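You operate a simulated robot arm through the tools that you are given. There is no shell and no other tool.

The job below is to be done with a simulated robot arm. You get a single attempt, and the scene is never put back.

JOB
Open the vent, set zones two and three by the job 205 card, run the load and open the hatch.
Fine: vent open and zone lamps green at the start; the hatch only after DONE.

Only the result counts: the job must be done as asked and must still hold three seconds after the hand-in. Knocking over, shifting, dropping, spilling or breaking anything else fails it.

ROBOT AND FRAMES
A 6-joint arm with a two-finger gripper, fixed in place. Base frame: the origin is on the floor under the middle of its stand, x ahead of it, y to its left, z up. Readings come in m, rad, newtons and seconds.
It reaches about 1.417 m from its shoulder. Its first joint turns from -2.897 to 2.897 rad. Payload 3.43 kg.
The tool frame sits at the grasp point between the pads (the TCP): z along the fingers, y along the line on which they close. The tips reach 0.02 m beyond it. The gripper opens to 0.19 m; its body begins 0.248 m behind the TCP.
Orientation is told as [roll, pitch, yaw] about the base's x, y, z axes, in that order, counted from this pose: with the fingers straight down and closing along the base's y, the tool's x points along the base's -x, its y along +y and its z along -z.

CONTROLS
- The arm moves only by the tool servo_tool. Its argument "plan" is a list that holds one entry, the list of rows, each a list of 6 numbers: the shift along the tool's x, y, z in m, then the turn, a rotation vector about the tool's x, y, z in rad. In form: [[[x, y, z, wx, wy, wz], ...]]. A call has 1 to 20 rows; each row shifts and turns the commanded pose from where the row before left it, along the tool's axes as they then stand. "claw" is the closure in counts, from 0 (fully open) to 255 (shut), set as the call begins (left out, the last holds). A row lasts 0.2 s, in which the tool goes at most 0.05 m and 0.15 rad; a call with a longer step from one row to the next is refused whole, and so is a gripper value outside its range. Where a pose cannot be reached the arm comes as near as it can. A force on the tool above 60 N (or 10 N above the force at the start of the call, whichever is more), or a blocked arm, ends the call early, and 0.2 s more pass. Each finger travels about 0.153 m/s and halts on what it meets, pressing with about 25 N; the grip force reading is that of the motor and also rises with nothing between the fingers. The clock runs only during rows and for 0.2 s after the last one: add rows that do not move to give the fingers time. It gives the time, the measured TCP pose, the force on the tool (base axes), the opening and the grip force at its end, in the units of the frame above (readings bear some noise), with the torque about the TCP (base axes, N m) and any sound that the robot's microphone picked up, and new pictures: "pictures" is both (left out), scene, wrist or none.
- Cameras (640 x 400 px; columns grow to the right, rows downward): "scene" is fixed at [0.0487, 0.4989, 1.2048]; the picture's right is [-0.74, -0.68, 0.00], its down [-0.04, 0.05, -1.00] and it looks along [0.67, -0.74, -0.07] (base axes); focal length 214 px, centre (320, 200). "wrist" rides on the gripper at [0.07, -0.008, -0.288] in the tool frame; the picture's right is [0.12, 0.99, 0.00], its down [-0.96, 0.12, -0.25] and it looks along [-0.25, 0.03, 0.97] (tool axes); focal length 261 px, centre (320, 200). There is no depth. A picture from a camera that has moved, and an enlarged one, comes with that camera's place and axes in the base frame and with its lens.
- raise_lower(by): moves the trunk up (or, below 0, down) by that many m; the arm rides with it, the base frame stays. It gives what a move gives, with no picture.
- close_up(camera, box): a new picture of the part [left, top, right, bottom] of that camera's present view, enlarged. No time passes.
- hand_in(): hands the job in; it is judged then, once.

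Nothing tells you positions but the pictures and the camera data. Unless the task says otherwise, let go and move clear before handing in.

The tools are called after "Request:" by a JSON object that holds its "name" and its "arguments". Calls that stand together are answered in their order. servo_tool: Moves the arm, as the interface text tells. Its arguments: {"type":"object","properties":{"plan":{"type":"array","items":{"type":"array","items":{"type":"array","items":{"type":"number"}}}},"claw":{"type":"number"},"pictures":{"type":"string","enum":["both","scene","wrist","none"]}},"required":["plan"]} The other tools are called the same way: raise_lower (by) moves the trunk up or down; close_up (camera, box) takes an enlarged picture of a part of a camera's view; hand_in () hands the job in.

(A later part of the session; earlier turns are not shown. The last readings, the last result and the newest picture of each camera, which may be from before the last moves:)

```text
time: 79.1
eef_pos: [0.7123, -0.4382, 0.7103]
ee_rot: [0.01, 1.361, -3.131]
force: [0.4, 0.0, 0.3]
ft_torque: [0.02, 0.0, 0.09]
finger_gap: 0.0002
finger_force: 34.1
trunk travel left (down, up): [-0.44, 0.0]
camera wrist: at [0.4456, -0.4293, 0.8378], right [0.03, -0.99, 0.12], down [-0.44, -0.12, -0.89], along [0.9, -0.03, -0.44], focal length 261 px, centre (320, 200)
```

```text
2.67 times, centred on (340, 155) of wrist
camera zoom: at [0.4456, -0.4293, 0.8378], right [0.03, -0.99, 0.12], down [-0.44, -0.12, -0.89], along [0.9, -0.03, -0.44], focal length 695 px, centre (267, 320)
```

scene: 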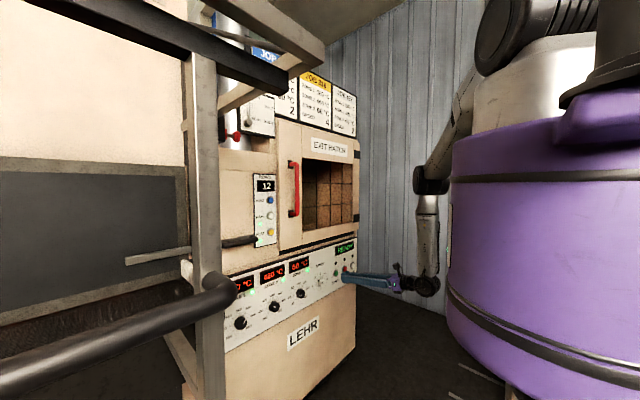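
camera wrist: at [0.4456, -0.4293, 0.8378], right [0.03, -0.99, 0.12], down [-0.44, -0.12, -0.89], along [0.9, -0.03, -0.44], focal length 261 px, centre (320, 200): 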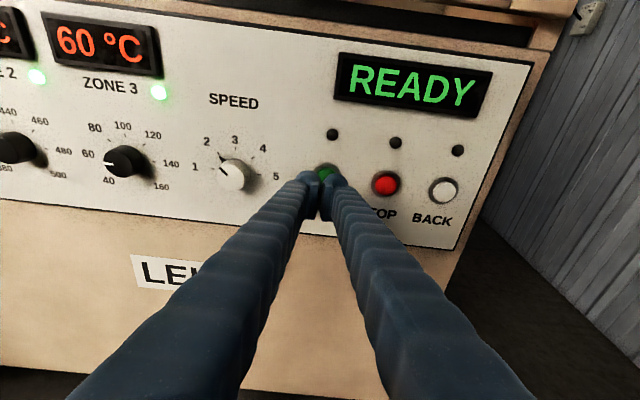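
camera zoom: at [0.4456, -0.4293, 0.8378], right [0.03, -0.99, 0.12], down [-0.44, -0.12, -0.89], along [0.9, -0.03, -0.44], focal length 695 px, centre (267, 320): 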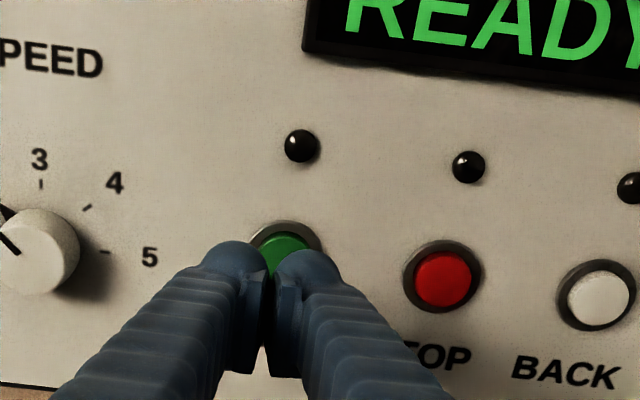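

START is at about (0.79, -0.446, 0.7035), with STOP 0.084 m to its right. I'll line up the right fingertip with START, move close, and then press in small steps.

Request:
{"name": "servo_tool", "arguments": {"plan": [[[-0.0027, -0.0082, 0.0006, 0, 0, 0], [0.0045, 0, 0.021, 0, 0, 0], [0.0045, 0, 0.021, 0, 0, 0], [0, 0, 0, 0, 0, 0]]], "pictures": "both"}}

Request:
{"name": "close_up", "arguments": {"camera": "wrist", "box": [220, 80, 460, 230]}}

Request:
{"name": "close_up", "arguments": {"camera": "scene", "box": [310, 240, 374, 300]}}

```text
time: 80.1
eef_pos: [0.7554, -0.4269, 0.7063]
ee_rot: [0.007, 1.361, -3.13]
force: [0.3, 0.4, 0.6]
ft_torque: [-0.02, -0.01, 0.0]
finger_gap: 0.0
finger_force: 34.0
trunk travel left (down, up): [-0.44, 0.0]
camera wrist: at [0.4892, -0.4183, 0.8343], right [0.03, -0.99, 0.12], down [-0.44, -0.12, -0.89], along [0.9, -0.03, -0.44], focal length 261 px, centre (320, 200)
```

scene: 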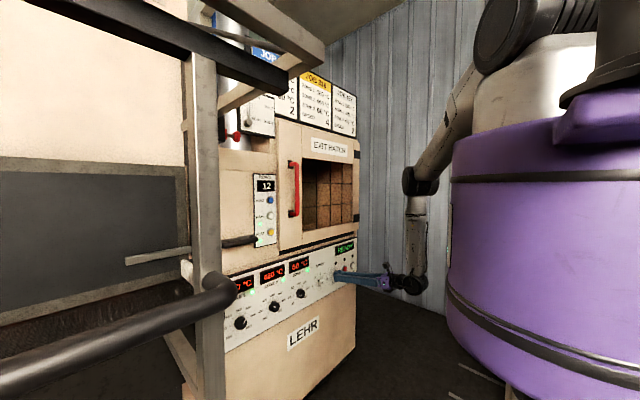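
wrist: 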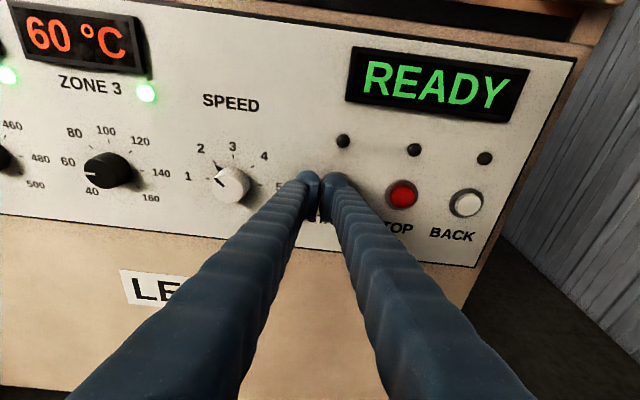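

```text
2.67 times, centred on (340, 155) of wrist
camera zoom: at [0.4892, -0.4183, 0.8343], right [0.03, -0.99, 0.12], down [-0.44, -0.12, -0.89], along [0.9, -0.03, -0.44], focal length 695 px, centre (267, 320)
```

zoom: 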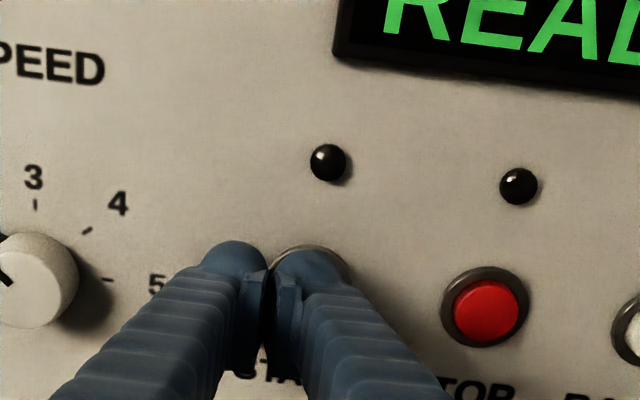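

```text
6.67 times, centred on (342, 270) of scene
camera zoom: at [0.0487, 0.4989, 1.2048], right [-0.74, -0.68, 0.0], down [-0.04, 0.05, -1.0], along [0.67, -0.74, -0.07], focal length 1430 px, centre (173, -267)
```

zoom: 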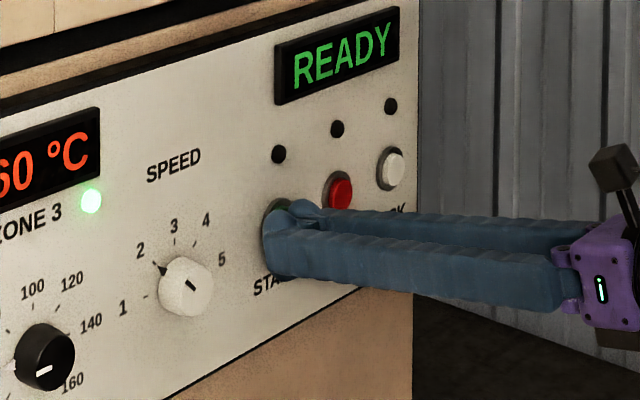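

The right fingertip sits directly in front of START. I'll press in small steps.

Request:
{"name": "servo_tool", "arguments": {"plan": [[[0.0008, 0.003, 0.0039, 0, 0, 0], [0.0008, 0, 0.0039, 0, 0, 0], [0.0008, 0, 0.0039, 0, 0, 0], [0, 0, 0, 0, 0, 0]]], "pictures": "both"}}

Request:
{"name": "close_up", "arguments": {"camera": "wrist", "box": [220, 60, 540, 260]}}

```text
time: 81.1
eef_pos: [0.7697, -0.429, 0.7071]
ee_rot: [0.008, 1.362, -3.132]
force: [-1.7, -0.6, 0.4]
ft_torque: [-0.02, -0.07, -0.04]
finger_gap: 0.0001
finger_force: 34.4
trunk travel left (down, up): [-0.44, 0.0]
heard: click
camera wrist: at [0.5011, -0.4221, 0.8341], right [0.03, -0.99, 0.12], down [-0.44, -0.12, -0.89], along [0.9, -0.03, -0.44], focal length 261 px, centre (320, 200)
```

scene: 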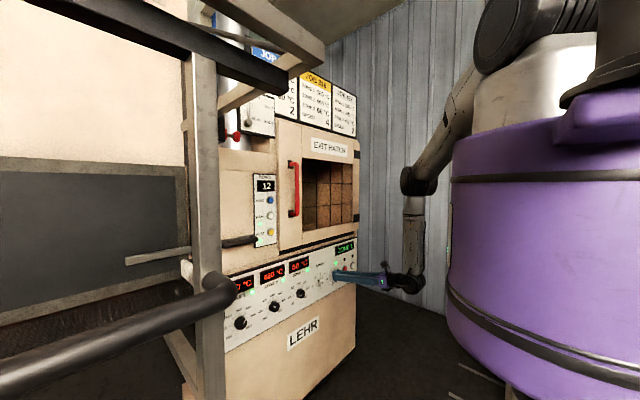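
wrist: 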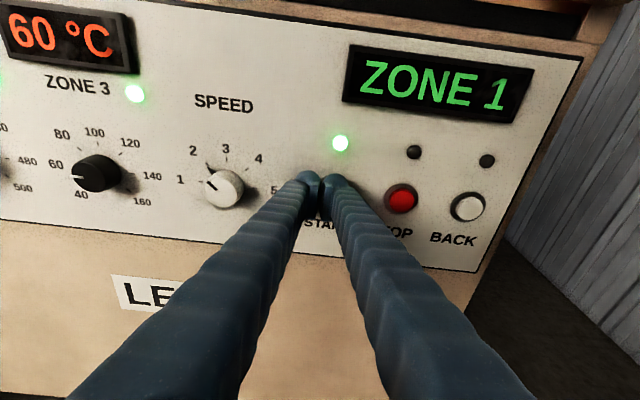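

```text
2.00 times, centred on (380, 160) of wrist
camera zoom: at [0.5011, -0.4221, 0.8341], right [0.03, -0.99, 0.12], down [-0.44, -0.12, -0.89], along [0.9, -0.03, -0.44], focal length 521 px, centre (200, 280)
```

zoom: 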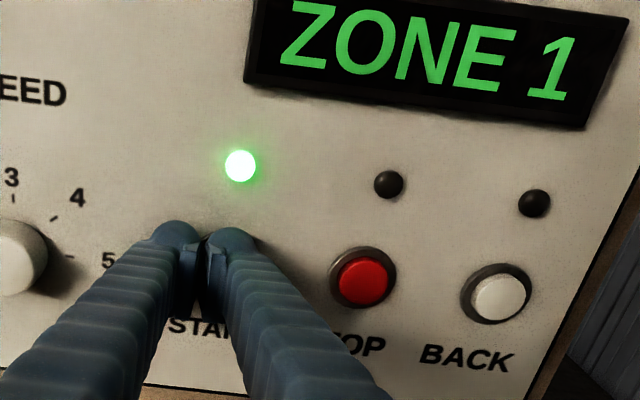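

A click was heard, the START lamp lit and the display shows ZONE 1, so the load is running. I'll back off and begin reversing the arm posture for the hatch, watching the display meanwhile.

Request:
{"name": "servo_tool", "arguments": {"plan": [[[-0.0052, 0, -0.0245, 0, 0, 0], [-0.0052, 0, -0.0245, 0, 0, 0], [-0.0183, -0.004, -0.0022, 0, -0.137, 0], [-0.0184, -0.004, 0.0003, 0, -0.137, 0], [-0.0182, -0.004, 0.0028, 0, -0.137, 0], [-0.0176, -0.004, 0.0052, 0, -0.137, 0], [-0.0167, -0.004, 0.0076, 0, -0.137, 0]]], "pictures": "both"}}

Request:
{"name": "close_up", "arguments": {"camera": "scene", "box": [224, 235, 368, 325]}}

```text
time: 82.7
eef_pos: [0.6866, -0.4093, 0.6185]
ee_rot: [0.001, 0.674, -3.138]
force: [0.7, 0.6, -0.3]
ft_torque: [-0.01, 0.01, -0.01]
finger_gap: 0.0002
finger_force: 34.3
trunk travel left (down, up): [-0.44, 0.0]
camera wrist: at [0.5633, -0.4011, 0.8856], right [0.1, -0.99, 0.08], down [-0.91, -0.12, -0.41], along [0.41, -0.03, -0.91], focal length 261 px, centre (320, 200)
```

scene: 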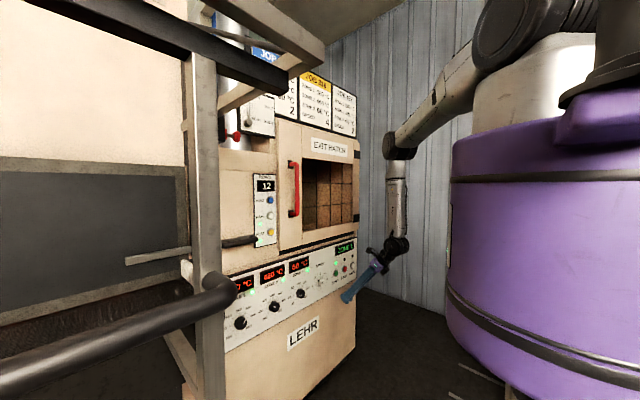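
wrist: 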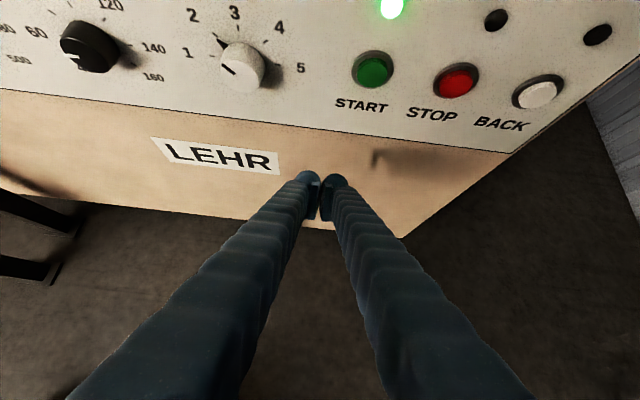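

```text
4.44 times, centred on (296, 280) of scene
camera zoom: at [0.0487, 0.4989, 1.2048], right [-0.74, -0.68, 0.0], down [-0.04, 0.05, -1.0], along [0.67, -0.74, -0.07], focal length 953 px, centre (427, -156)
```

zoom: 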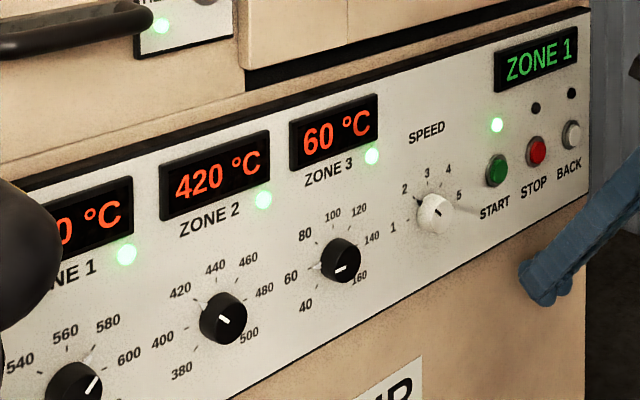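

The load is running and all settings hold. I'll swing the fingers back around the vertical, reversing the earlier flip.

Request:
{"name": "servo_tool", "arguments": {"plan": [[[-0.002, -0.0365, -0.0016, 0.0891, 0, -0.1115], [-0.002, -0.0365, -0.0016, 0.0891, 0, -0.1115], [-0.002, -0.0365, -0.0016, 0.0891, 0, -0.1115], [-0.002, -0.0365, -0.0016, 0.0891, 0, -0.1115], [-0.002, -0.0365, -0.0016, 0.0891, 0, -0.1115], [-0.002, -0.0365, -0.0016, 0.0891, 0, -0.1115], [-0.002, -0.0365, -0.0016, 0.0891, 0, -0.1115], [-0.002, -0.0365, -0.0016, 0.0891, 0, -0.1115], [-0.002, -0.0365, -0.0016, 0.0891, 0, -0.1115], [-0.002, -0.0365, -0.0016, 0.0891, 0, -0.1115], [-0.002, -0.0365, -0.0016, 0.0891, 0, -0.1115]]], "pictures": "scene"}}

Request:
{"name": "servo_tool", "arguments": {"plan": [[[-0.002, -0.0365, -0.0016, 0.0891, 0, -0.1115], [-0.002, -0.0365, -0.0016, 0.0891, 0, -0.1115], [-0.002, -0.0365, -0.0016, 0.0891, 0, -0.1115], [-0.002, -0.0365, -0.0016, 0.0891, 0, -0.1115], [-0.002, -0.0365, -0.0016, 0.0891, 0, -0.1115], [-0.002, -0.0365, -0.0016, 0.0891, 0, -0.1115], [-0.002, -0.0365, -0.0016, 0.0891, 0, -0.1115], [-0.002, -0.0365, -0.0016, 0.0891, 0, -0.1115], [-0.002, -0.0365, -0.0016, 0.0891, 0, -0.1115], [-0.002, -0.0365, -0.0016, 0.0891, 0, -0.1115], [-0.002, -0.0365, -0.0016, 0.0891, 0, -0.1115]]], "pictures": "scene"}}

```text
time: 85.1
eef_pos: [0.4348, -0.1549, 0.6153]
ee_rot: [0.002, 0.672, -1.565]
force: [-0.6, -0.8, 0.0]
ft_torque: [0.01, -0.01, 0.0]
finger_gap: 0.0003
finger_force: 34.6
trunk travel left (down, up): [-0.44, 0.0]
```

scene: 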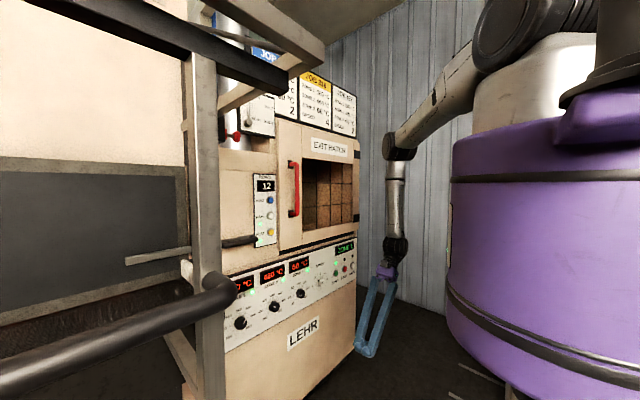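

```text
time: 87.5
eef_pos: [0.1756, -0.4105, 0.6189]
ee_rot: [0.0, 0.672, 0.003]
force: [-0.2, -0.3, -0.7]
ft_torque: [0.03, 0.02, 0.0]
finger_gap: 0.0
finger_force: 34.5
trunk travel left (down, up): [-0.44, 0.0]
```

scene: 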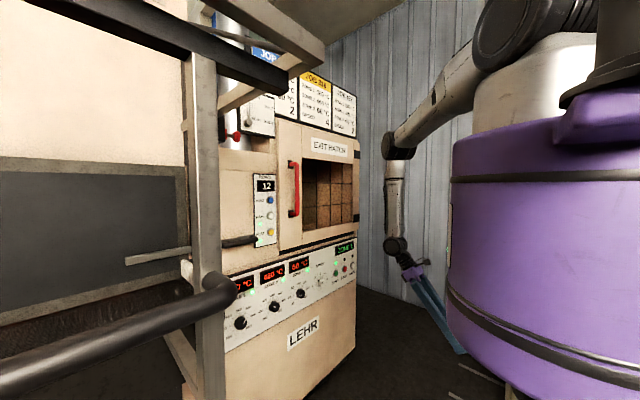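

The fingers are back on the robot side. I'll raise the wrist up and outward, then straighten the fingers to point down.

Request:
{"name": "servo_tool", "arguments": {"plan": [[[0.0127, -0.0117, -0.0347, 0, 0, 0], [0.0127, -0.0117, -0.0347, 0, 0, 0], [0.0127, -0.0117, -0.0347, 0, 0, 0], [0.0127, -0.0117, -0.0347, 0, 0, 0], [0.0127, -0.0117, -0.0347, 0, 0, 0], [0.0127, -0.0117, -0.0347, 0, 0, 0], [-0.0458, 0, -0.0026, 0, -0.112, 0], [-0.0458, 0, -0.0026, 0, -0.112, 0], [-0.0458, 0, -0.0026, 0, -0.112, 0], [-0.0458, 0, -0.0026, 0, -0.112, 0], [-0.0458, 0, -0.0026, 0, -0.112, 0], [-0.0458, 0, -0.0026, 0, -0.112, 0]]], "pictures": "scene"}}

Request:
{"name": "close_up", "arguments": {"camera": "scene", "box": [304, 235, 368, 275]}}

```text
time: 90.1
eef_pos: [0.4997, -0.4804, 0.74]
ee_rot: [-0.003, 0.0, 0.003]
force: [0.1, 0.5, -0.4]
ft_torque: [0.0, 0.02, 0.02]
finger_gap: 0.0
finger_force: 34.3
trunk travel left (down, up): [-0.44, 0.0]
```

scene: 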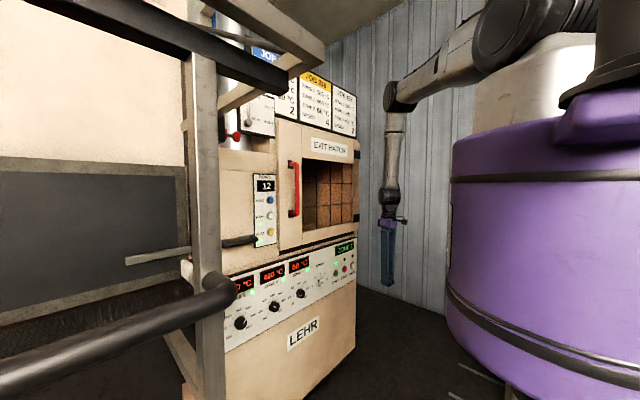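

```text
10.00 times, centred on (336, 255) of scene
camera zoom: at [0.0487, 0.4989, 1.2048], right [-0.74, -0.68, 0.0], down [-0.04, 0.05, -1.0], along [0.67, -0.74, -0.07], focal length 2145 px, centre (160, -350)
```

zoom: 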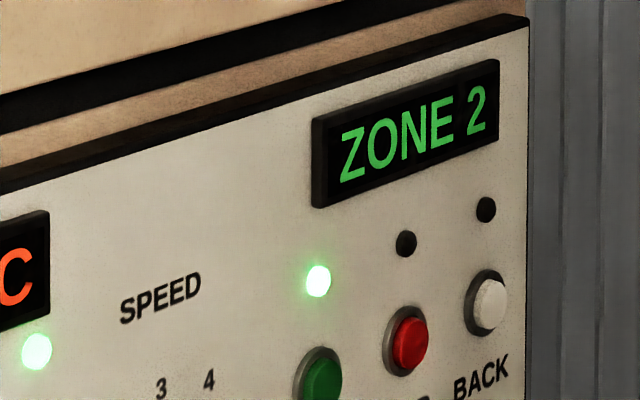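

The display shows ZONE 2, so the load is progressing. I'll raise the tool and then lower the trunk to get into position above the hatch handle.

Request:
{"name": "servo_tool", "arguments": {"plan": [[[0, 0, -0.045, 0, 0, 0], [0, 0, -0.045, 0, 0, 0], [0, 0, -0.045, 0, 0, 0], [0, 0, -0.045, 0, 0, 0], [0, 0, -0.045, 0, 0, 0], [0, 0, -0.045, 0, 0, 0], [0, 0, -0.045, 0, 0, 0], [0, 0, -0.045, 0, 0, 0]]], "pictures": "none"}}

Request:
{"name": "raise_lower", "arguments": {"by": -0.4}}

```text
time: 91.9
eef_pos: [0.4984, -0.4798, 1.1021]
ee_rot: [-0.001, -0.001, 0.003]
force: [-0.1, 1.3, -0.1]
ft_torque: [-0.01, -0.09, -0.01]
finger_gap: 0.0
finger_force: 34.0
trunk travel left (down, up): [-0.44, 0.0]
```

```text
time: 95.8
eef_pos: [0.4987, -0.4788, 0.7013]
ee_rot: [0.0, 0.0, 0.005]
force: [0.6, -0.3, -0.1]
ft_torque: [-0.01, -0.02, -0.01]
finger_gap: 0.0001
finger_force: 34.3
trunk travel left (down, up): [-0.04, 0.4]
```

Now raise the tool to about z 1.25, clear of the hatch.

Request:
{"name": "servo_tool", "arguments": {"plan": [[[0, 0, -0.046, 0, 0, 0], [0, 0, -0.046, 0, 0, 0], [0, 0, -0.046, 0, 0, 0], [0, 0, -0.046, 0, 0, 0], [0, 0, -0.046, 0, 0, 0], [0, 0, -0.046, 0, 0, 0], [0, 0, -0.046, 0, 0, 0], [0, 0, -0.046, 0, 0, 0], [0, 0, -0.046, 0, 0, 0], [0, 0, -0.046, 0, 0, 0], [0, 0, -0.046, 0, 0, 0], [0, 0, -0.046, 0, 0, 0], [0, 0, -0.046, 0, 0, 0]]], "pictures": "both"}}

Request:
{"name": "close_up", "arguments": {"camera": "scene", "box": [304, 235, 368, 275]}}

Request:
{"name": "close_up", "arguments": {"camera": "scene", "box": [272, 130, 368, 250]}}

```text
time: 98.5
eef_pos: [0.4992, -0.4774, 1.2989]
ee_rot: [-0.002, 0.001, 0.004]
force: [-0.8, 0.9, -0.4]
ft_torque: [-0.02, 0.0, -0.01]
finger_gap: 0.0001
finger_force: 34.9
trunk travel left (down, up): [-0.04, 0.4]
camera wrist: at [0.4288, -0.4865, 1.5855], right [-0.12, 0.99, 0.0], down [0.96, 0.12, 0.25], along [0.24, 0.03, -0.97], focal length 261 px, centre (320, 200)
```

scene: 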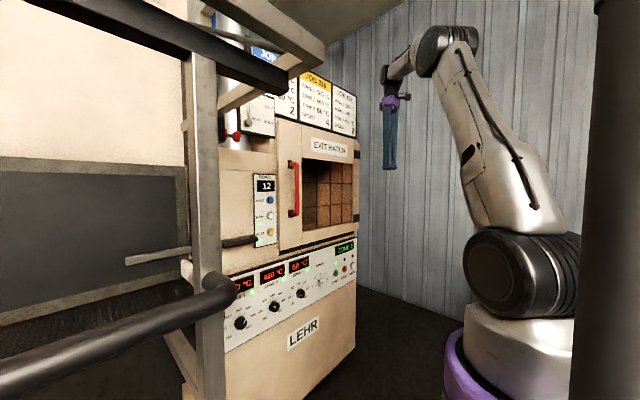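
wrist: 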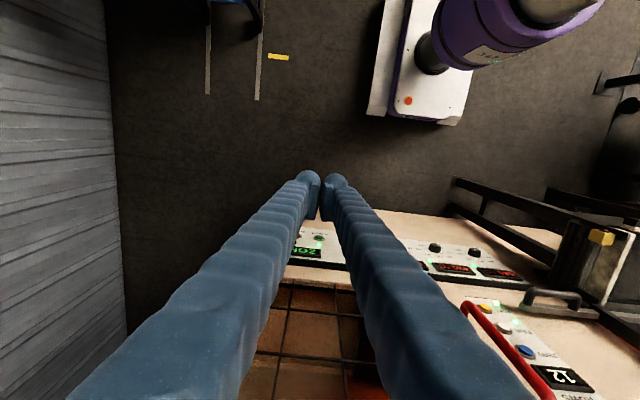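

```text
10.00 times, centred on (336, 255) of scene
camera zoom: at [0.0487, 0.4989, 1.2048], right [-0.74, -0.68, 0.0], down [-0.04, 0.05, -1.0], along [0.67, -0.74, -0.07], focal length 2145 px, centre (160, -350)
```

zoom: 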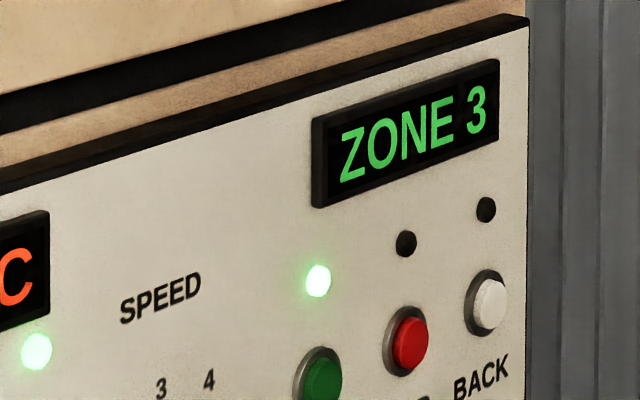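

```text
3.33 times, centred on (320, 190) of scene
camera zoom: at [0.0487, 0.4989, 1.2048], right [-0.74, -0.68, 0.0], down [-0.04, 0.05, -1.0], along [0.67, -0.74, -0.07], focal length 715 px, centre (320, 233)
```

zoom: 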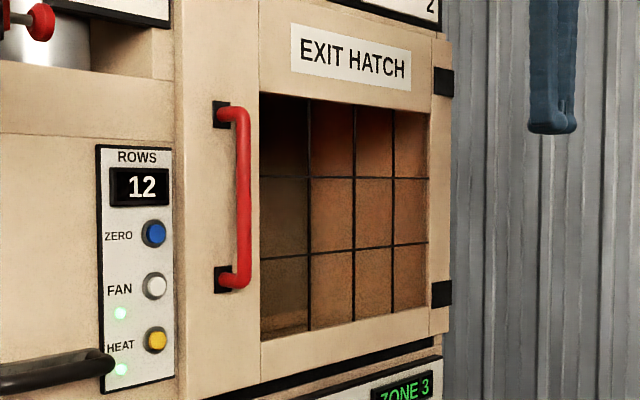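

The display shows ZONE 3, so DONE should follow soon. The handle bar is at about x 0.757, y -0.12, z 1.085–1.305. I'll move in front of it with the fingers tilted and open, without touching it yet.

Request:
{"name": "servo_tool", "arguments": {"plan": [[[-0.0133, 0.0397, 0, 0, -0.0422, 0], [-0.0133, 0.0397, 0.0006, 0, -0.0422, 0], [-0.0133, 0.0397, 0.0011, 0, -0.0422, 0], [-0.0132, 0.0397, 0.0017, 0, -0.0422, 0], [-0.0131, 0.0397, 0.0022, 0, -0.0422, 0], [-0.013, 0.0397, 0.0028, 0, -0.0422, 0], [-0.0129, 0.0397, 0.0033, 0, -0.0422, 0], [-0.0127, 0.0397, 0.0039, 0, -0.0422, 0], [-0.0125, 0.0397, 0.0044, 0, -0.0422, 0]]], "claw": 148, "pictures": "both"}}

Request:
{"name": "close_up", "arguments": {"camera": "scene", "box": [304, 235, 368, 275]}}

Request:
{"name": "close_up", "arguments": {"camera": "wrist", "box": [220, 80, 460, 230]}}

```text
time: 100.5
eef_pos: [0.6173, -0.1188, 1.2994]
ee_rot: [-0.002, -0.38, 0.004]
force: [1.1, -0.7, 0.4]
ft_torque: [0.03, 0.04, 0.02]
finger_gap: 0.0797
finger_force: 0.1
trunk travel left (down, up): [-0.04, 0.4]
camera wrist: at [0.4452, -0.1275, 1.5391], right [-0.11, 0.99, -0.05], down [0.8, 0.12, 0.59], along [0.59, 0.03, -0.81], focal length 261 px, centre (320, 200)
```

scene: 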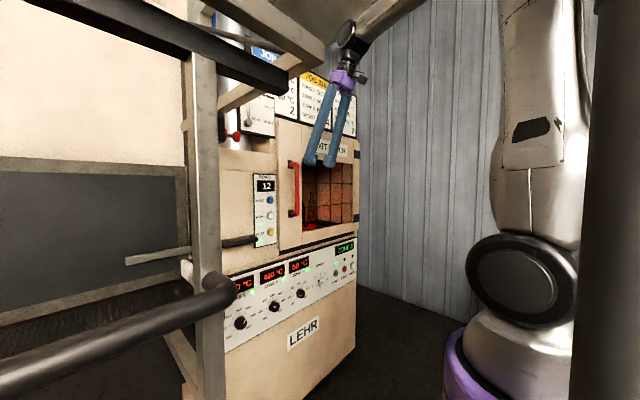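
wrist: 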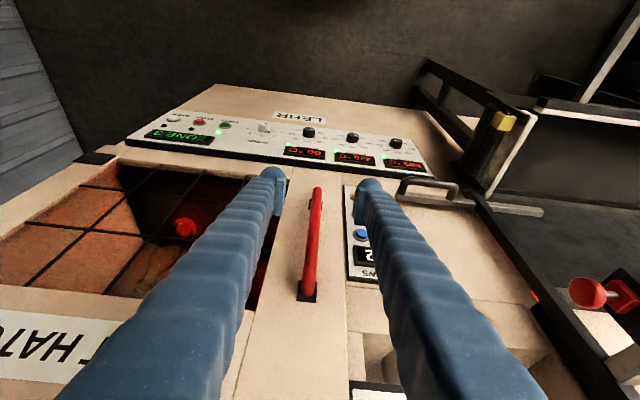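

```text
10.00 times, centred on (336, 255) of scene
camera zoom: at [0.0487, 0.4989, 1.2048], right [-0.74, -0.68, 0.0], down [-0.04, 0.05, -1.0], along [0.67, -0.74, -0.07], focal length 2145 px, centre (160, -350)
```

zoom: 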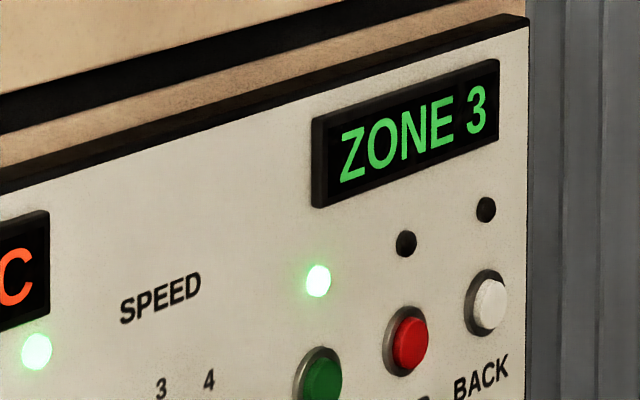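

```text
2.67 times, centred on (340, 155) of wrist
camera zoom: at [0.4452, -0.1275, 1.5391], right [-0.11, 0.99, -0.05], down [0.8, 0.12, 0.59], along [0.59, 0.03, -0.81], focal length 695 px, centre (267, 320)
```

zoom: 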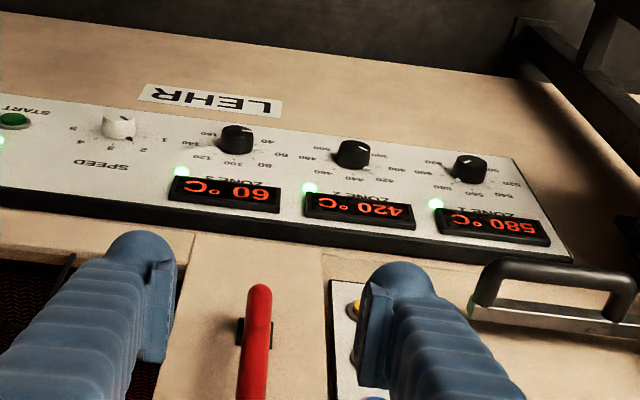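

The handle lies exactly between the open fingers in y, and I'm still well clear of it. Now I wait for DONE.

Request:
{"name": "servo_tool", "arguments": {"plan": [[[0, 0, 0, 0, 0, 0], [0, 0, 0, 0, 0, 0], [0, 0, 0, 0, 0, 0], [0, 0, 0, 0, 0, 0], [0, 0, 0, 0, 0, 0], [0, 0, 0, 0, 0, 0], [0, 0, 0, 0, 0, 0], [0, 0, 0, 0, 0, 0], [0, 0, 0, 0, 0, 0], [0, 0, 0, 0, 0, 0], [0, 0, 0, 0, 0, 0], [0, 0, 0, 0, 0, 0], [0, 0, 0, 0, 0, 0], [0, 0, 0, 0, 0, 0], [0, 0, 0, 0, 0, 0]]], "pictures": "scene"}}

Request:
{"name": "close_up", "arguments": {"camera": "scene", "box": [272, 130, 368, 290]}}

```text
time: 103.8
eef_pos: [0.6177, -0.1184, 1.3001]
ee_rot: [-0.002, -0.38, 0.005]
force: [0.0, 0.5, -0.2]
ft_torque: [0.01, 0.03, 0.0]
finger_gap: 0.0797
finger_force: 0.0
trunk travel left (down, up): [-0.04, 0.4]
```

scene: 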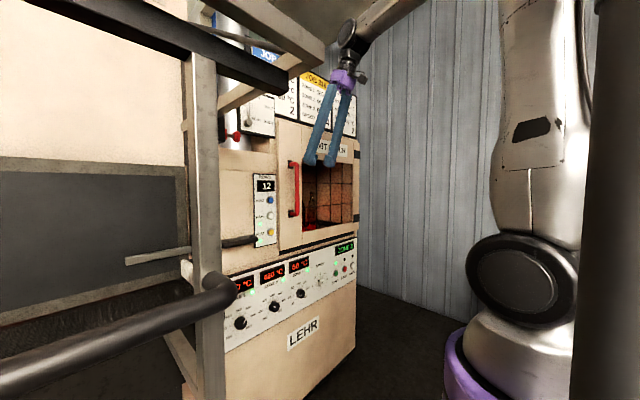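

```text
2.50 times, centred on (320, 210) of scene
camera zoom: at [0.0487, 0.4989, 1.2048], right [-0.74, -0.68, 0.0], down [-0.04, 0.05, -1.0], along [0.67, -0.74, -0.07], focal length 536 px, centre (320, 175)
```

zoom: 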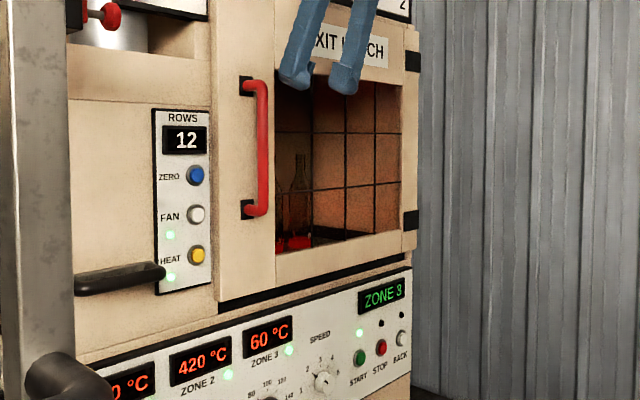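

Glassware is arriving inside and the display still shows ZONE 3. While waiting I'll lower to handle mid-height, still clear of the bar.

Request:
{"name": "servo_tool", "arguments": {"plan": [[[-0.0062, -0.0005, 0.0294, 0, 0, 0], [-0.0062, -0.0005, 0.0294, 0, 0, 0], [-0.0062, -0.0005, 0.0294, 0, 0, 0], [0, 0, 0, 0, 0, 0], [0, 0, 0, 0, 0, 0], [0, 0, 0, 0, 0, 0], [0, 0, 0, 0, 0, 0], [0, 0, 0, 0, 0, 0], [0, 0, 0, 0, 0, 0], [0, 0, 0, 0, 0, 0], [0, 0, 0, 0, 0, 0], [0, 0, 0, 0, 0, 0], [0, 0, 0, 0, 0, 0], [0, 0, 0, 0, 0, 0], [0, 0, 0, 0, 0, 0], [0, 0, 0, 0, 0, 0], [0, 0, 0, 0, 0, 0]]], "pictures": "both"}}

Request:
{"name": "close_up", "arguments": {"camera": "scene", "box": [272, 130, 368, 290]}}

```text
time: 107.3
eef_pos: [0.6674, -0.1226, 1.2246]
ee_rot: [-0.001, -0.381, 0.004]
force: [-0.3, -0.3, 0.1]
ft_torque: [-0.03, 0.02, 0.01]
finger_gap: 0.0798
finger_force: 0.1
trunk travel left (down, up): [-0.04, 0.4]
camera wrist: at [0.4945, -0.1306, 1.4642], right [-0.11, 0.99, -0.05], down [0.8, 0.12, 0.59], along [0.59, 0.03, -0.81], focal length 261 px, centre (320, 200)
```

scene: 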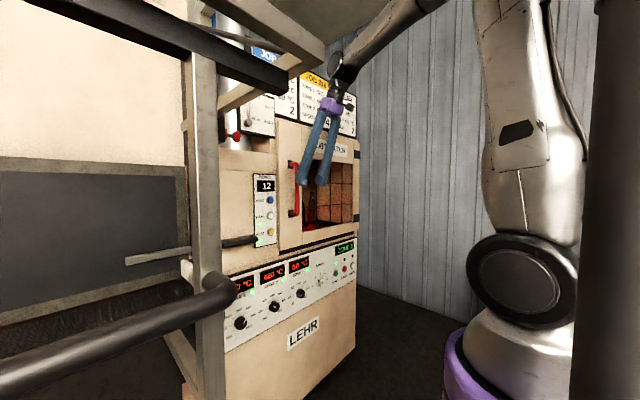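
wrist: 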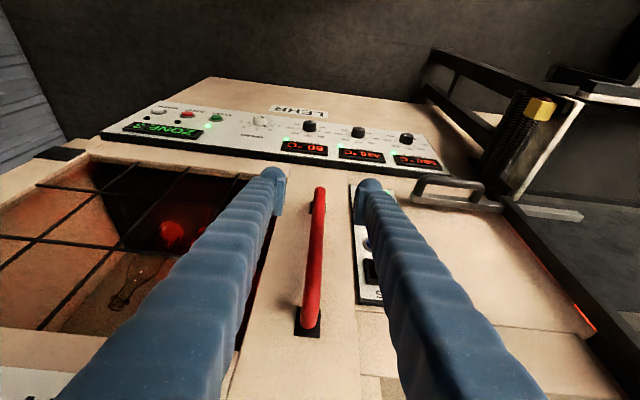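

```text
2.50 times, centred on (320, 210) of scene
camera zoom: at [0.0487, 0.4989, 1.2048], right [-0.74, -0.68, 0.0], down [-0.04, 0.05, -1.0], along [0.67, -0.74, -0.07], focal length 536 px, centre (320, 175)
```

zoom: 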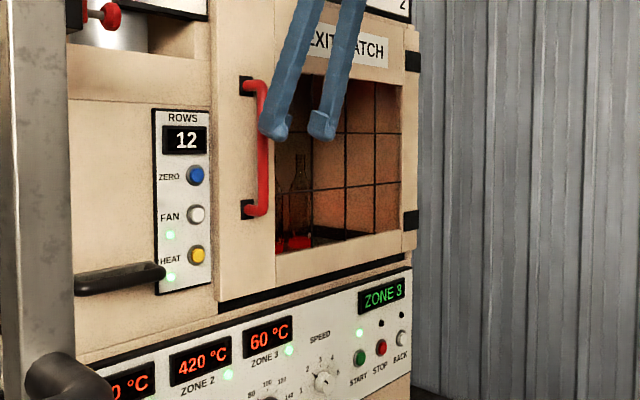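

Still ZONE 3, so I keep waiting.

Request:
{"name": "servo_tool", "arguments": {"plan": [[[0, 0, 0, 0, 0, 0], [0, 0, 0, 0, 0, 0], [0, 0, 0, 0, 0, 0], [0, 0, 0, 0, 0, 0], [0, 0, 0, 0, 0, 0], [0, 0, 0, 0, 0, 0], [0, 0, 0, 0, 0, 0], [0, 0, 0, 0, 0, 0], [0, 0, 0, 0, 0, 0], [0, 0, 0, 0, 0, 0], [0, 0, 0, 0, 0, 0], [0, 0, 0, 0, 0, 0], [0, 0, 0, 0, 0, 0], [0, 0, 0, 0, 0, 0], [0, 0, 0, 0, 0, 0]]], "pictures": "none"}}

Request:
{"name": "close_up", "arguments": {"camera": "scene", "box": [272, 130, 368, 290]}}

```text
time: 110.5
eef_pos: [0.6664, -0.1221, 1.2233]
ee_rot: [-0.001, -0.381, 0.004]
force: [0.1, 0.0, 0.6]
ft_torque: [-0.03, 0.02, 0.04]
finger_gap: 0.0796
finger_force: 0.0
trunk travel left (down, up): [-0.04, 0.4]
```

```text
2.50 times, centred on (320, 210) of scene
camera zoom: at [0.0487, 0.4989, 1.2048], right [-0.74, -0.68, 0.0], down [-0.04, 0.05, -1.0], along [0.67, -0.74, -0.07], focal length 536 px, centre (320, 175)
```

zoom: 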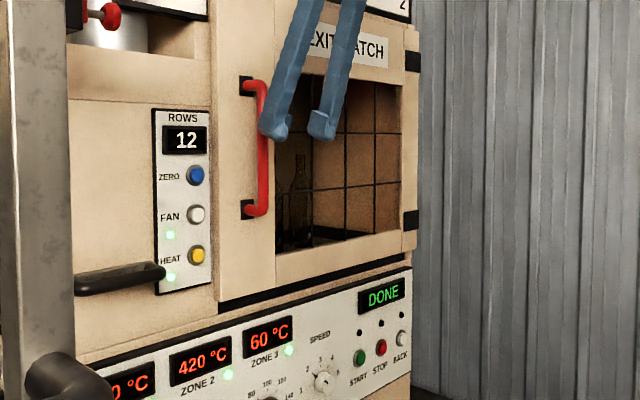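

DONE is showing. Now I move in so the fingers straddle the handle bar.

Request:
{"name": "servo_tool", "arguments": {"plan": [[[-0.0264, 0.0005, 0.0106, 0, 0, 0], [-0.0264, 0.0005, 0.0106, 0, 0, 0], [-0.0264, 0.0005, 0.0106, 0, 0, 0], [0, 0, 0, 0, 0, 0]]], "pictures": "both"}}

Request:
{"name": "close_up", "arguments": {"camera": "wrist", "box": [220, 110, 420, 260]}}

Request:
{"name": "close_up", "arguments": {"camera": "scene", "box": [262, 110, 358, 230]}}

```text
time: 111.5
eef_pos: [0.7515, -0.1191, 1.2241]
ee_rot: [-0.002, -0.379, 0.004]
force: [0.1, -0.7, -0.3]
ft_torque: [-0.01, 0.05, 0.01]
finger_gap: 0.0794
finger_force: 0.1
trunk travel left (down, up): [-0.04, 0.4]
camera wrist: at [0.5794, -0.1282, 1.4642], right [-0.11, 0.99, -0.05], down [0.8, 0.12, 0.59], along [0.59, 0.03, -0.81], focal length 261 px, centre (320, 200)
```

scene: 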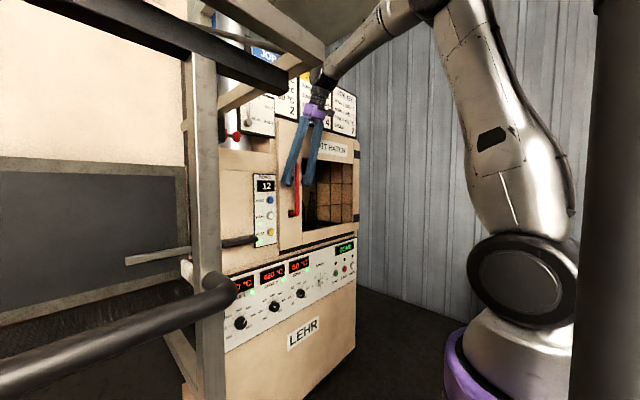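
wrist: 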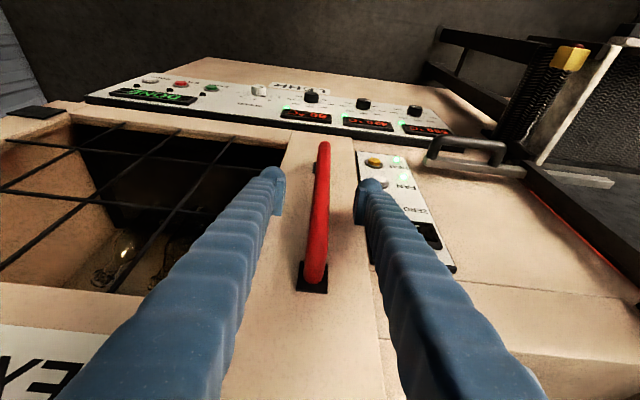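

```text
2.67 times, centred on (320, 185) of wrist
camera zoom: at [0.5794, -0.1282, 1.4642], right [-0.11, 0.99, -0.05], down [0.8, 0.12, 0.59], along [0.59, 0.03, -0.81], focal length 695 px, centre (320, 240)
```

zoom: 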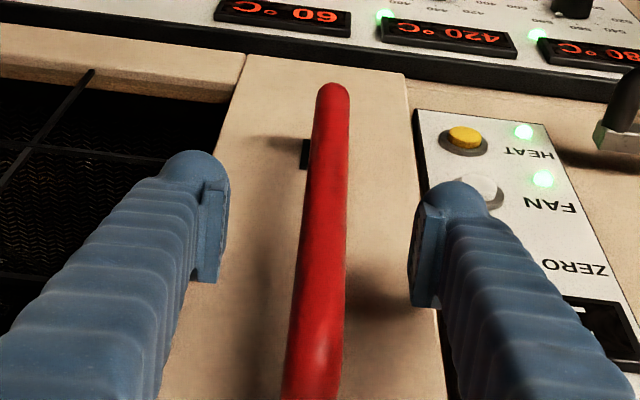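

```text
3.33 times, centred on (310, 170) of scene
camera zoom: at [0.0487, 0.4989, 1.2048], right [-0.74, -0.68, 0.0], down [-0.04, 0.05, -1.0], along [0.67, -0.74, -0.07], focal length 715 px, centre (353, 300)
```

zoom: 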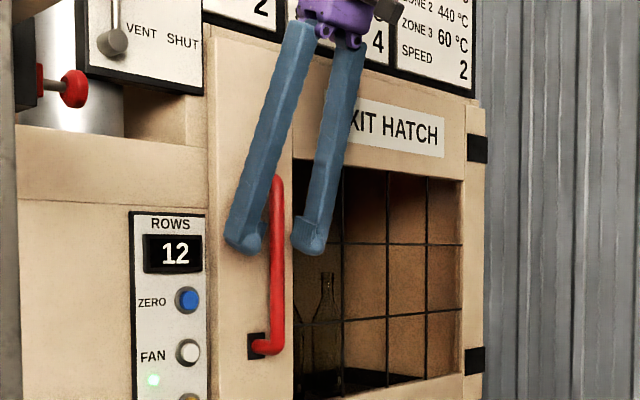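

The bar is well centred between the fingers, so I'll close on it.

Request:
{"name": "servo_tool", "arguments": {"plan": [[[0, 0, 0, 0, 0, 0], [0, 0, 0, 0, 0, 0], [0, 0, 0, 0, 0, 0]]], "claw": 255, "pictures": "wrist"}}

Request:
{"name": "close_up", "arguments": {"camera": "wrist", "box": [220, 110, 420, 260]}}

```text
time: 112.3
eef_pos: [0.7513, -0.118, 1.2251]
ee_rot: [-0.002, -0.38, 0.003]
force: [-1.4, 9.8, 0.5]
ft_torque: [0.14, 0.05, 0.05]
finger_gap: 0.0187
finger_force: 44.8
trunk travel left (down, up): [-0.04, 0.4]
camera wrist: at [0.5789, -0.1271, 1.4644], right [-0.11, 0.99, -0.05], down [0.8, 0.12, 0.59], along [0.59, 0.03, -0.81], focal length 261 px, centre (320, 200)
```

wrist: 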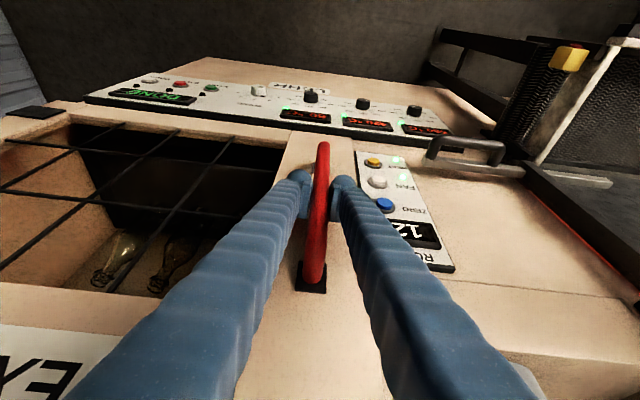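

```text
2.67 times, centred on (320, 185) of wrist
camera zoom: at [0.5789, -0.1271, 1.4644], right [-0.11, 0.99, -0.05], down [0.8, 0.12, 0.59], along [0.59, 0.03, -0.81], focal length 695 px, centre (320, 240)
```

zoom: 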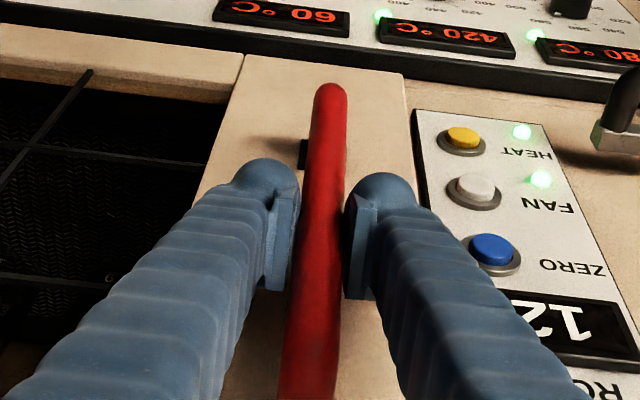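

The bar is gripped at 19 mm. Now I pull the hatch along an arc about its right-hand hinge (radius about 0.53 m), starting with a small angle as a check.

Request:
{"name": "servo_tool", "arguments": {"plan": [[[0.0244, -0.0031, -0.0098, -0.0186, 0, -0.0464], [0.0244, -0.0031, -0.0098, -0.0186, 0, -0.0464], [0.0244, -0.0031, -0.0098, -0.0186, 0, -0.0464], [0, 0, 0, 0, 0, 0]]], "pictures": "both"}}

Request:
{"name": "close_up", "arguments": {"camera": "scene", "box": [240, 90, 400, 290]}}

```text
time: 113.3
eef_pos: [0.6743, -0.1309, 1.2249]
ee_rot: [0.001, -0.379, 0.155]
force: [-4.4, 21.0, -7.0]
ft_torque: [0.11, 0.12, 0.18]
finger_gap: 0.0187
finger_force: 44.6
trunk travel left (down, up): [-0.04, 0.4]
camera wrist: at [0.5055, -0.1658, 1.4647], right [-0.26, 0.96, -0.05], down [0.78, 0.24, 0.58], along [0.57, 0.12, -0.81], focal length 261 px, centre (320, 200)
```

scene: 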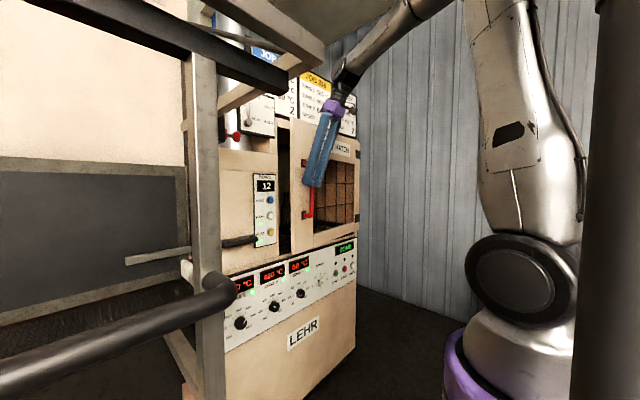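
wrist: 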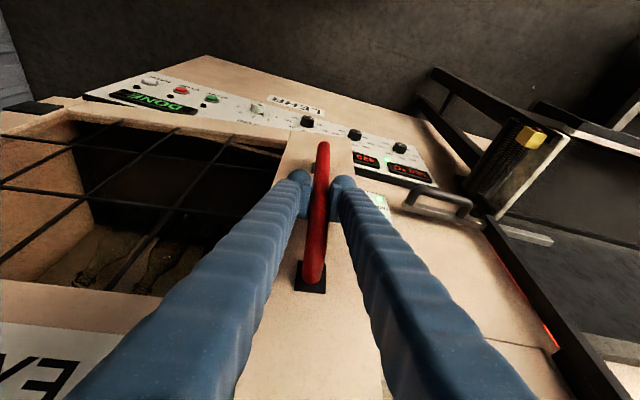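

```text
2.00 times, centred on (320, 190) of scene
camera zoom: at [0.0487, 0.4989, 1.2048], right [-0.74, -0.68, 0.0], down [-0.04, 0.05, -1.0], along [0.67, -0.74, -0.07], focal length 429 px, centre (320, 220)
```

zoom: 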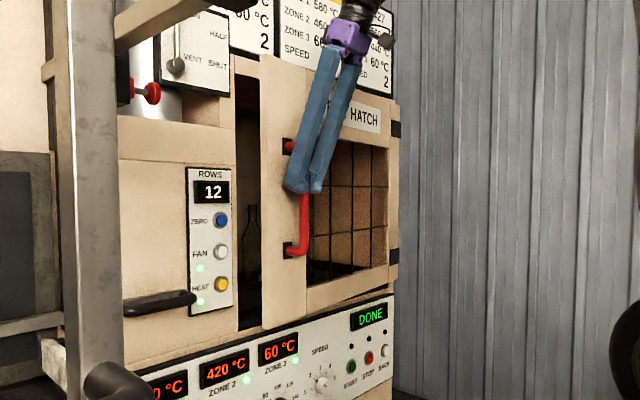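

The hatch is swinging open freely. I'll keep pulling along the arc with a small correction for the sideways force.

Request:
{"name": "servo_tool", "arguments": {"plan": [[[0.035, -0.0018, -0.014, -0.026, 0, -0.065], [0.035, -0.0036, -0.014, -0.026, 0, -0.065], [0.035, -0.0036, -0.014, -0.026, 0, -0.065], [0.035, -0.0036, -0.014, -0.026, 0, -0.065]]], "pictures": "both"}}

```text
time: 114.3
eef_pos: [0.5315, -0.1858, 1.2205]
ee_rot: [0.002, -0.377, 0.431]
force: [-3.2, 2.7, 13.2]
ft_torque: [0.3, -0.3, -0.3]
finger_gap: 0.0186
finger_force: 44.5
trunk travel left (down, up): [-0.04, 0.4]
camera wrist: at [0.3799, -0.2661, 1.4615], right [-0.52, 0.85, -0.04], down [0.68, 0.44, 0.58], along [0.52, 0.27, -0.81], focal length 261 px, centre (320, 200)
```

scene: 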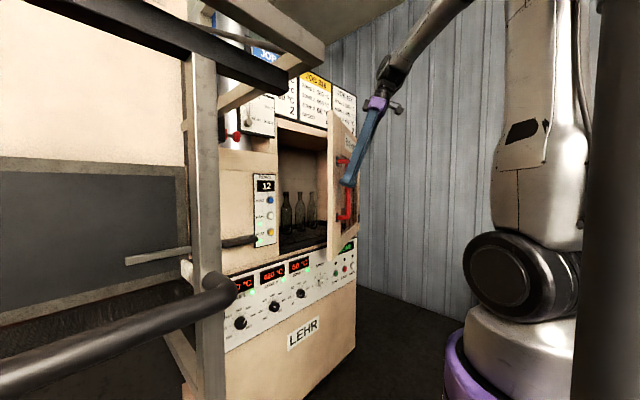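
wrist: 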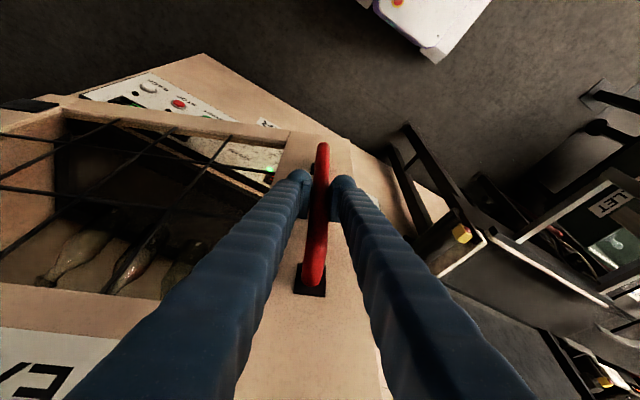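

About 25° open, forces are low, and the bottles inside are undisturbed. I'll continue the arc.

Request:
{"name": "servo_tool", "arguments": {"plan": [[[0.035, -0.0038, -0.0137, -0.026, 0, -0.065], [0.035, -0.0038, -0.0137, -0.026, 0, -0.065], [0.035, -0.0038, -0.0137, -0.026, 0, -0.065], [0.035, -0.0038, -0.0137, -0.026, 0, -0.065]]], "pictures": "both"}}

```text
time: 115.3
eef_pos: [0.4105, -0.2735, 1.2214]
ee_rot: [0.001, -0.378, 0.712]
force: [-9.4, 7.8, -38.8]
ft_torque: [0.05, 0.01, -0.02]
finger_gap: 0.0189
finger_force: 44.7
trunk travel left (down, up): [-0.04, 0.4]
camera wrist: at [0.2872, -0.3925, 1.4622], right [-0.73, 0.68, -0.04], down [0.53, 0.61, 0.58], along [0.42, 0.41, -0.81], focal length 261 px, centre (320, 200)
```

scene: 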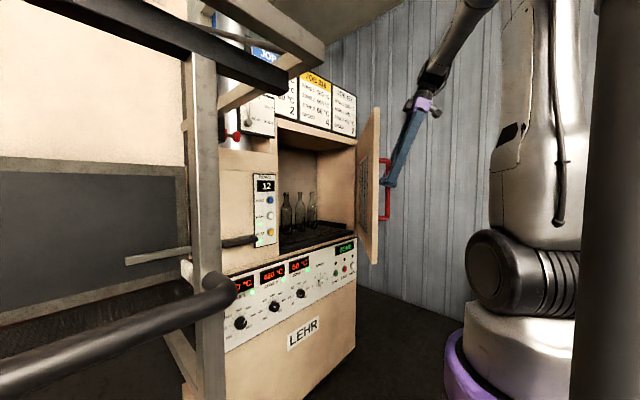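
wrist: 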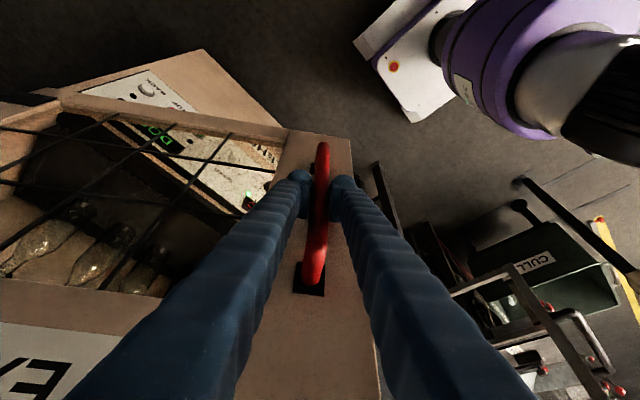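

About 41° open. I'll continue, with a slight downward correction to relieve the vertical force.

Request:
{"name": "servo_tool", "arguments": {"plan": [[[0.0357, -0.0038, -0.012, -0.026, 0, -0.065], [0.035, -0.0038, -0.0139, -0.026, 0, -0.065], [0.035, -0.0038, -0.0139, -0.026, 0, -0.065], [0.035, -0.0038, -0.0139, -0.026, 0, -0.065]]], "pictures": "both"}}

```text
time: 116.3
eef_pos: [0.3161, -0.3921, 1.2212]
ee_rot: [-0.003, -0.38, 0.992]
force: [-37.6, 21.9, -6.2]
ft_torque: [0.39, 0.0, -0.21]
finger_gap: 0.0186
finger_force: 45.0
trunk travel left (down, up): [-0.04, 0.4]
camera wrist: at [0.2284, -0.5401, 1.4628], right [-0.89, 0.45, -0.05], down [0.34, 0.73, 0.59], along [0.3, 0.51, -0.81], focal length 261 px, centre (320, 200)
```

scene: 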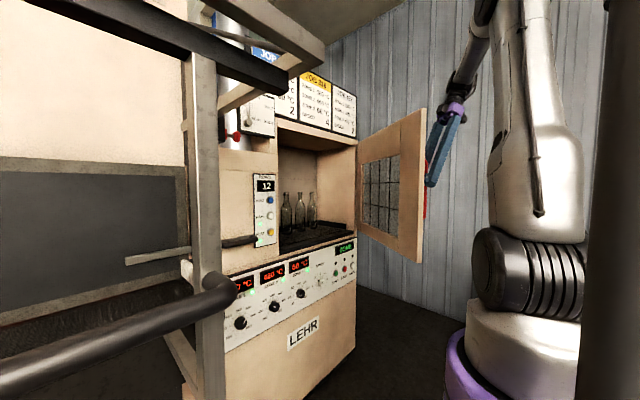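
wrist: 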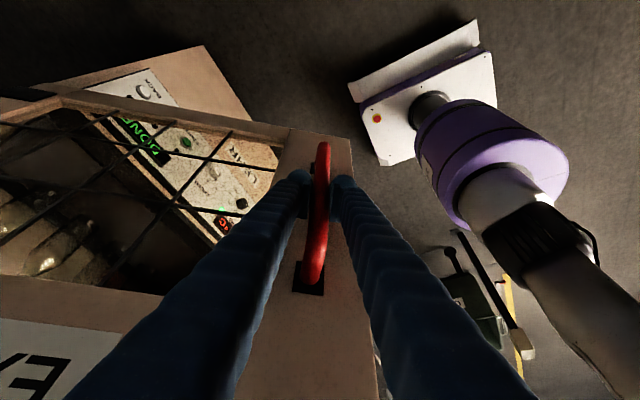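

About 57° open. The remaining force points outward along the door, so I'll ease the path outward and open a bit further.

Request:
{"name": "servo_tool", "arguments": {"plan": [[[0, 0.003, 0, 0, 0, 0], [0.035, -0.0022, -0.0139, -0.026, 0, -0.065], [0.035, -0.0028, -0.0139, -0.026, 0, -0.065], [0.035, -0.0028, -0.0139, -0.026, 0, -0.065]]], "pictures": "both"}}

```text
time: 117.3
eef_pos: [0.2664, -0.494, 1.2218]
ee_rot: [-0.004, -0.379, 1.202]
force: [-20.1, 7.4, -3.0]
ft_torque: [0.18, -0.05, -0.28]
finger_gap: 0.0186
finger_force: 45.3
trunk travel left (down, up): [-0.04, 0.4]
camera wrist: at [0.2116, -0.6568, 1.463], right [-0.97, 0.26, -0.05], down [0.18, 0.79, 0.58], along [0.19, 0.56, -0.81], focal length 261 px, centre (320, 200)
```

scene: 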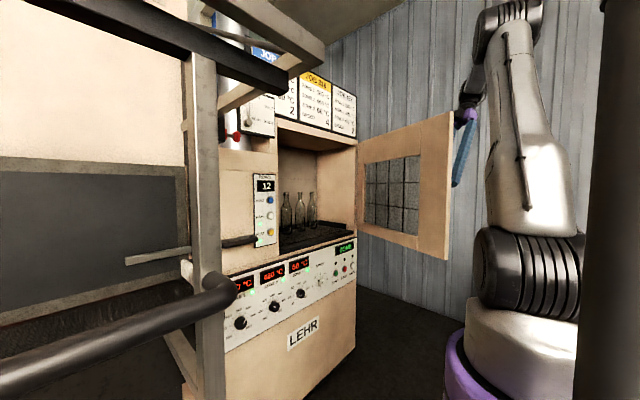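
wrist: 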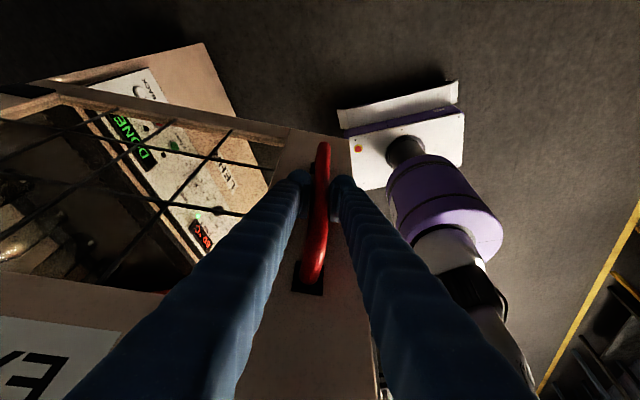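

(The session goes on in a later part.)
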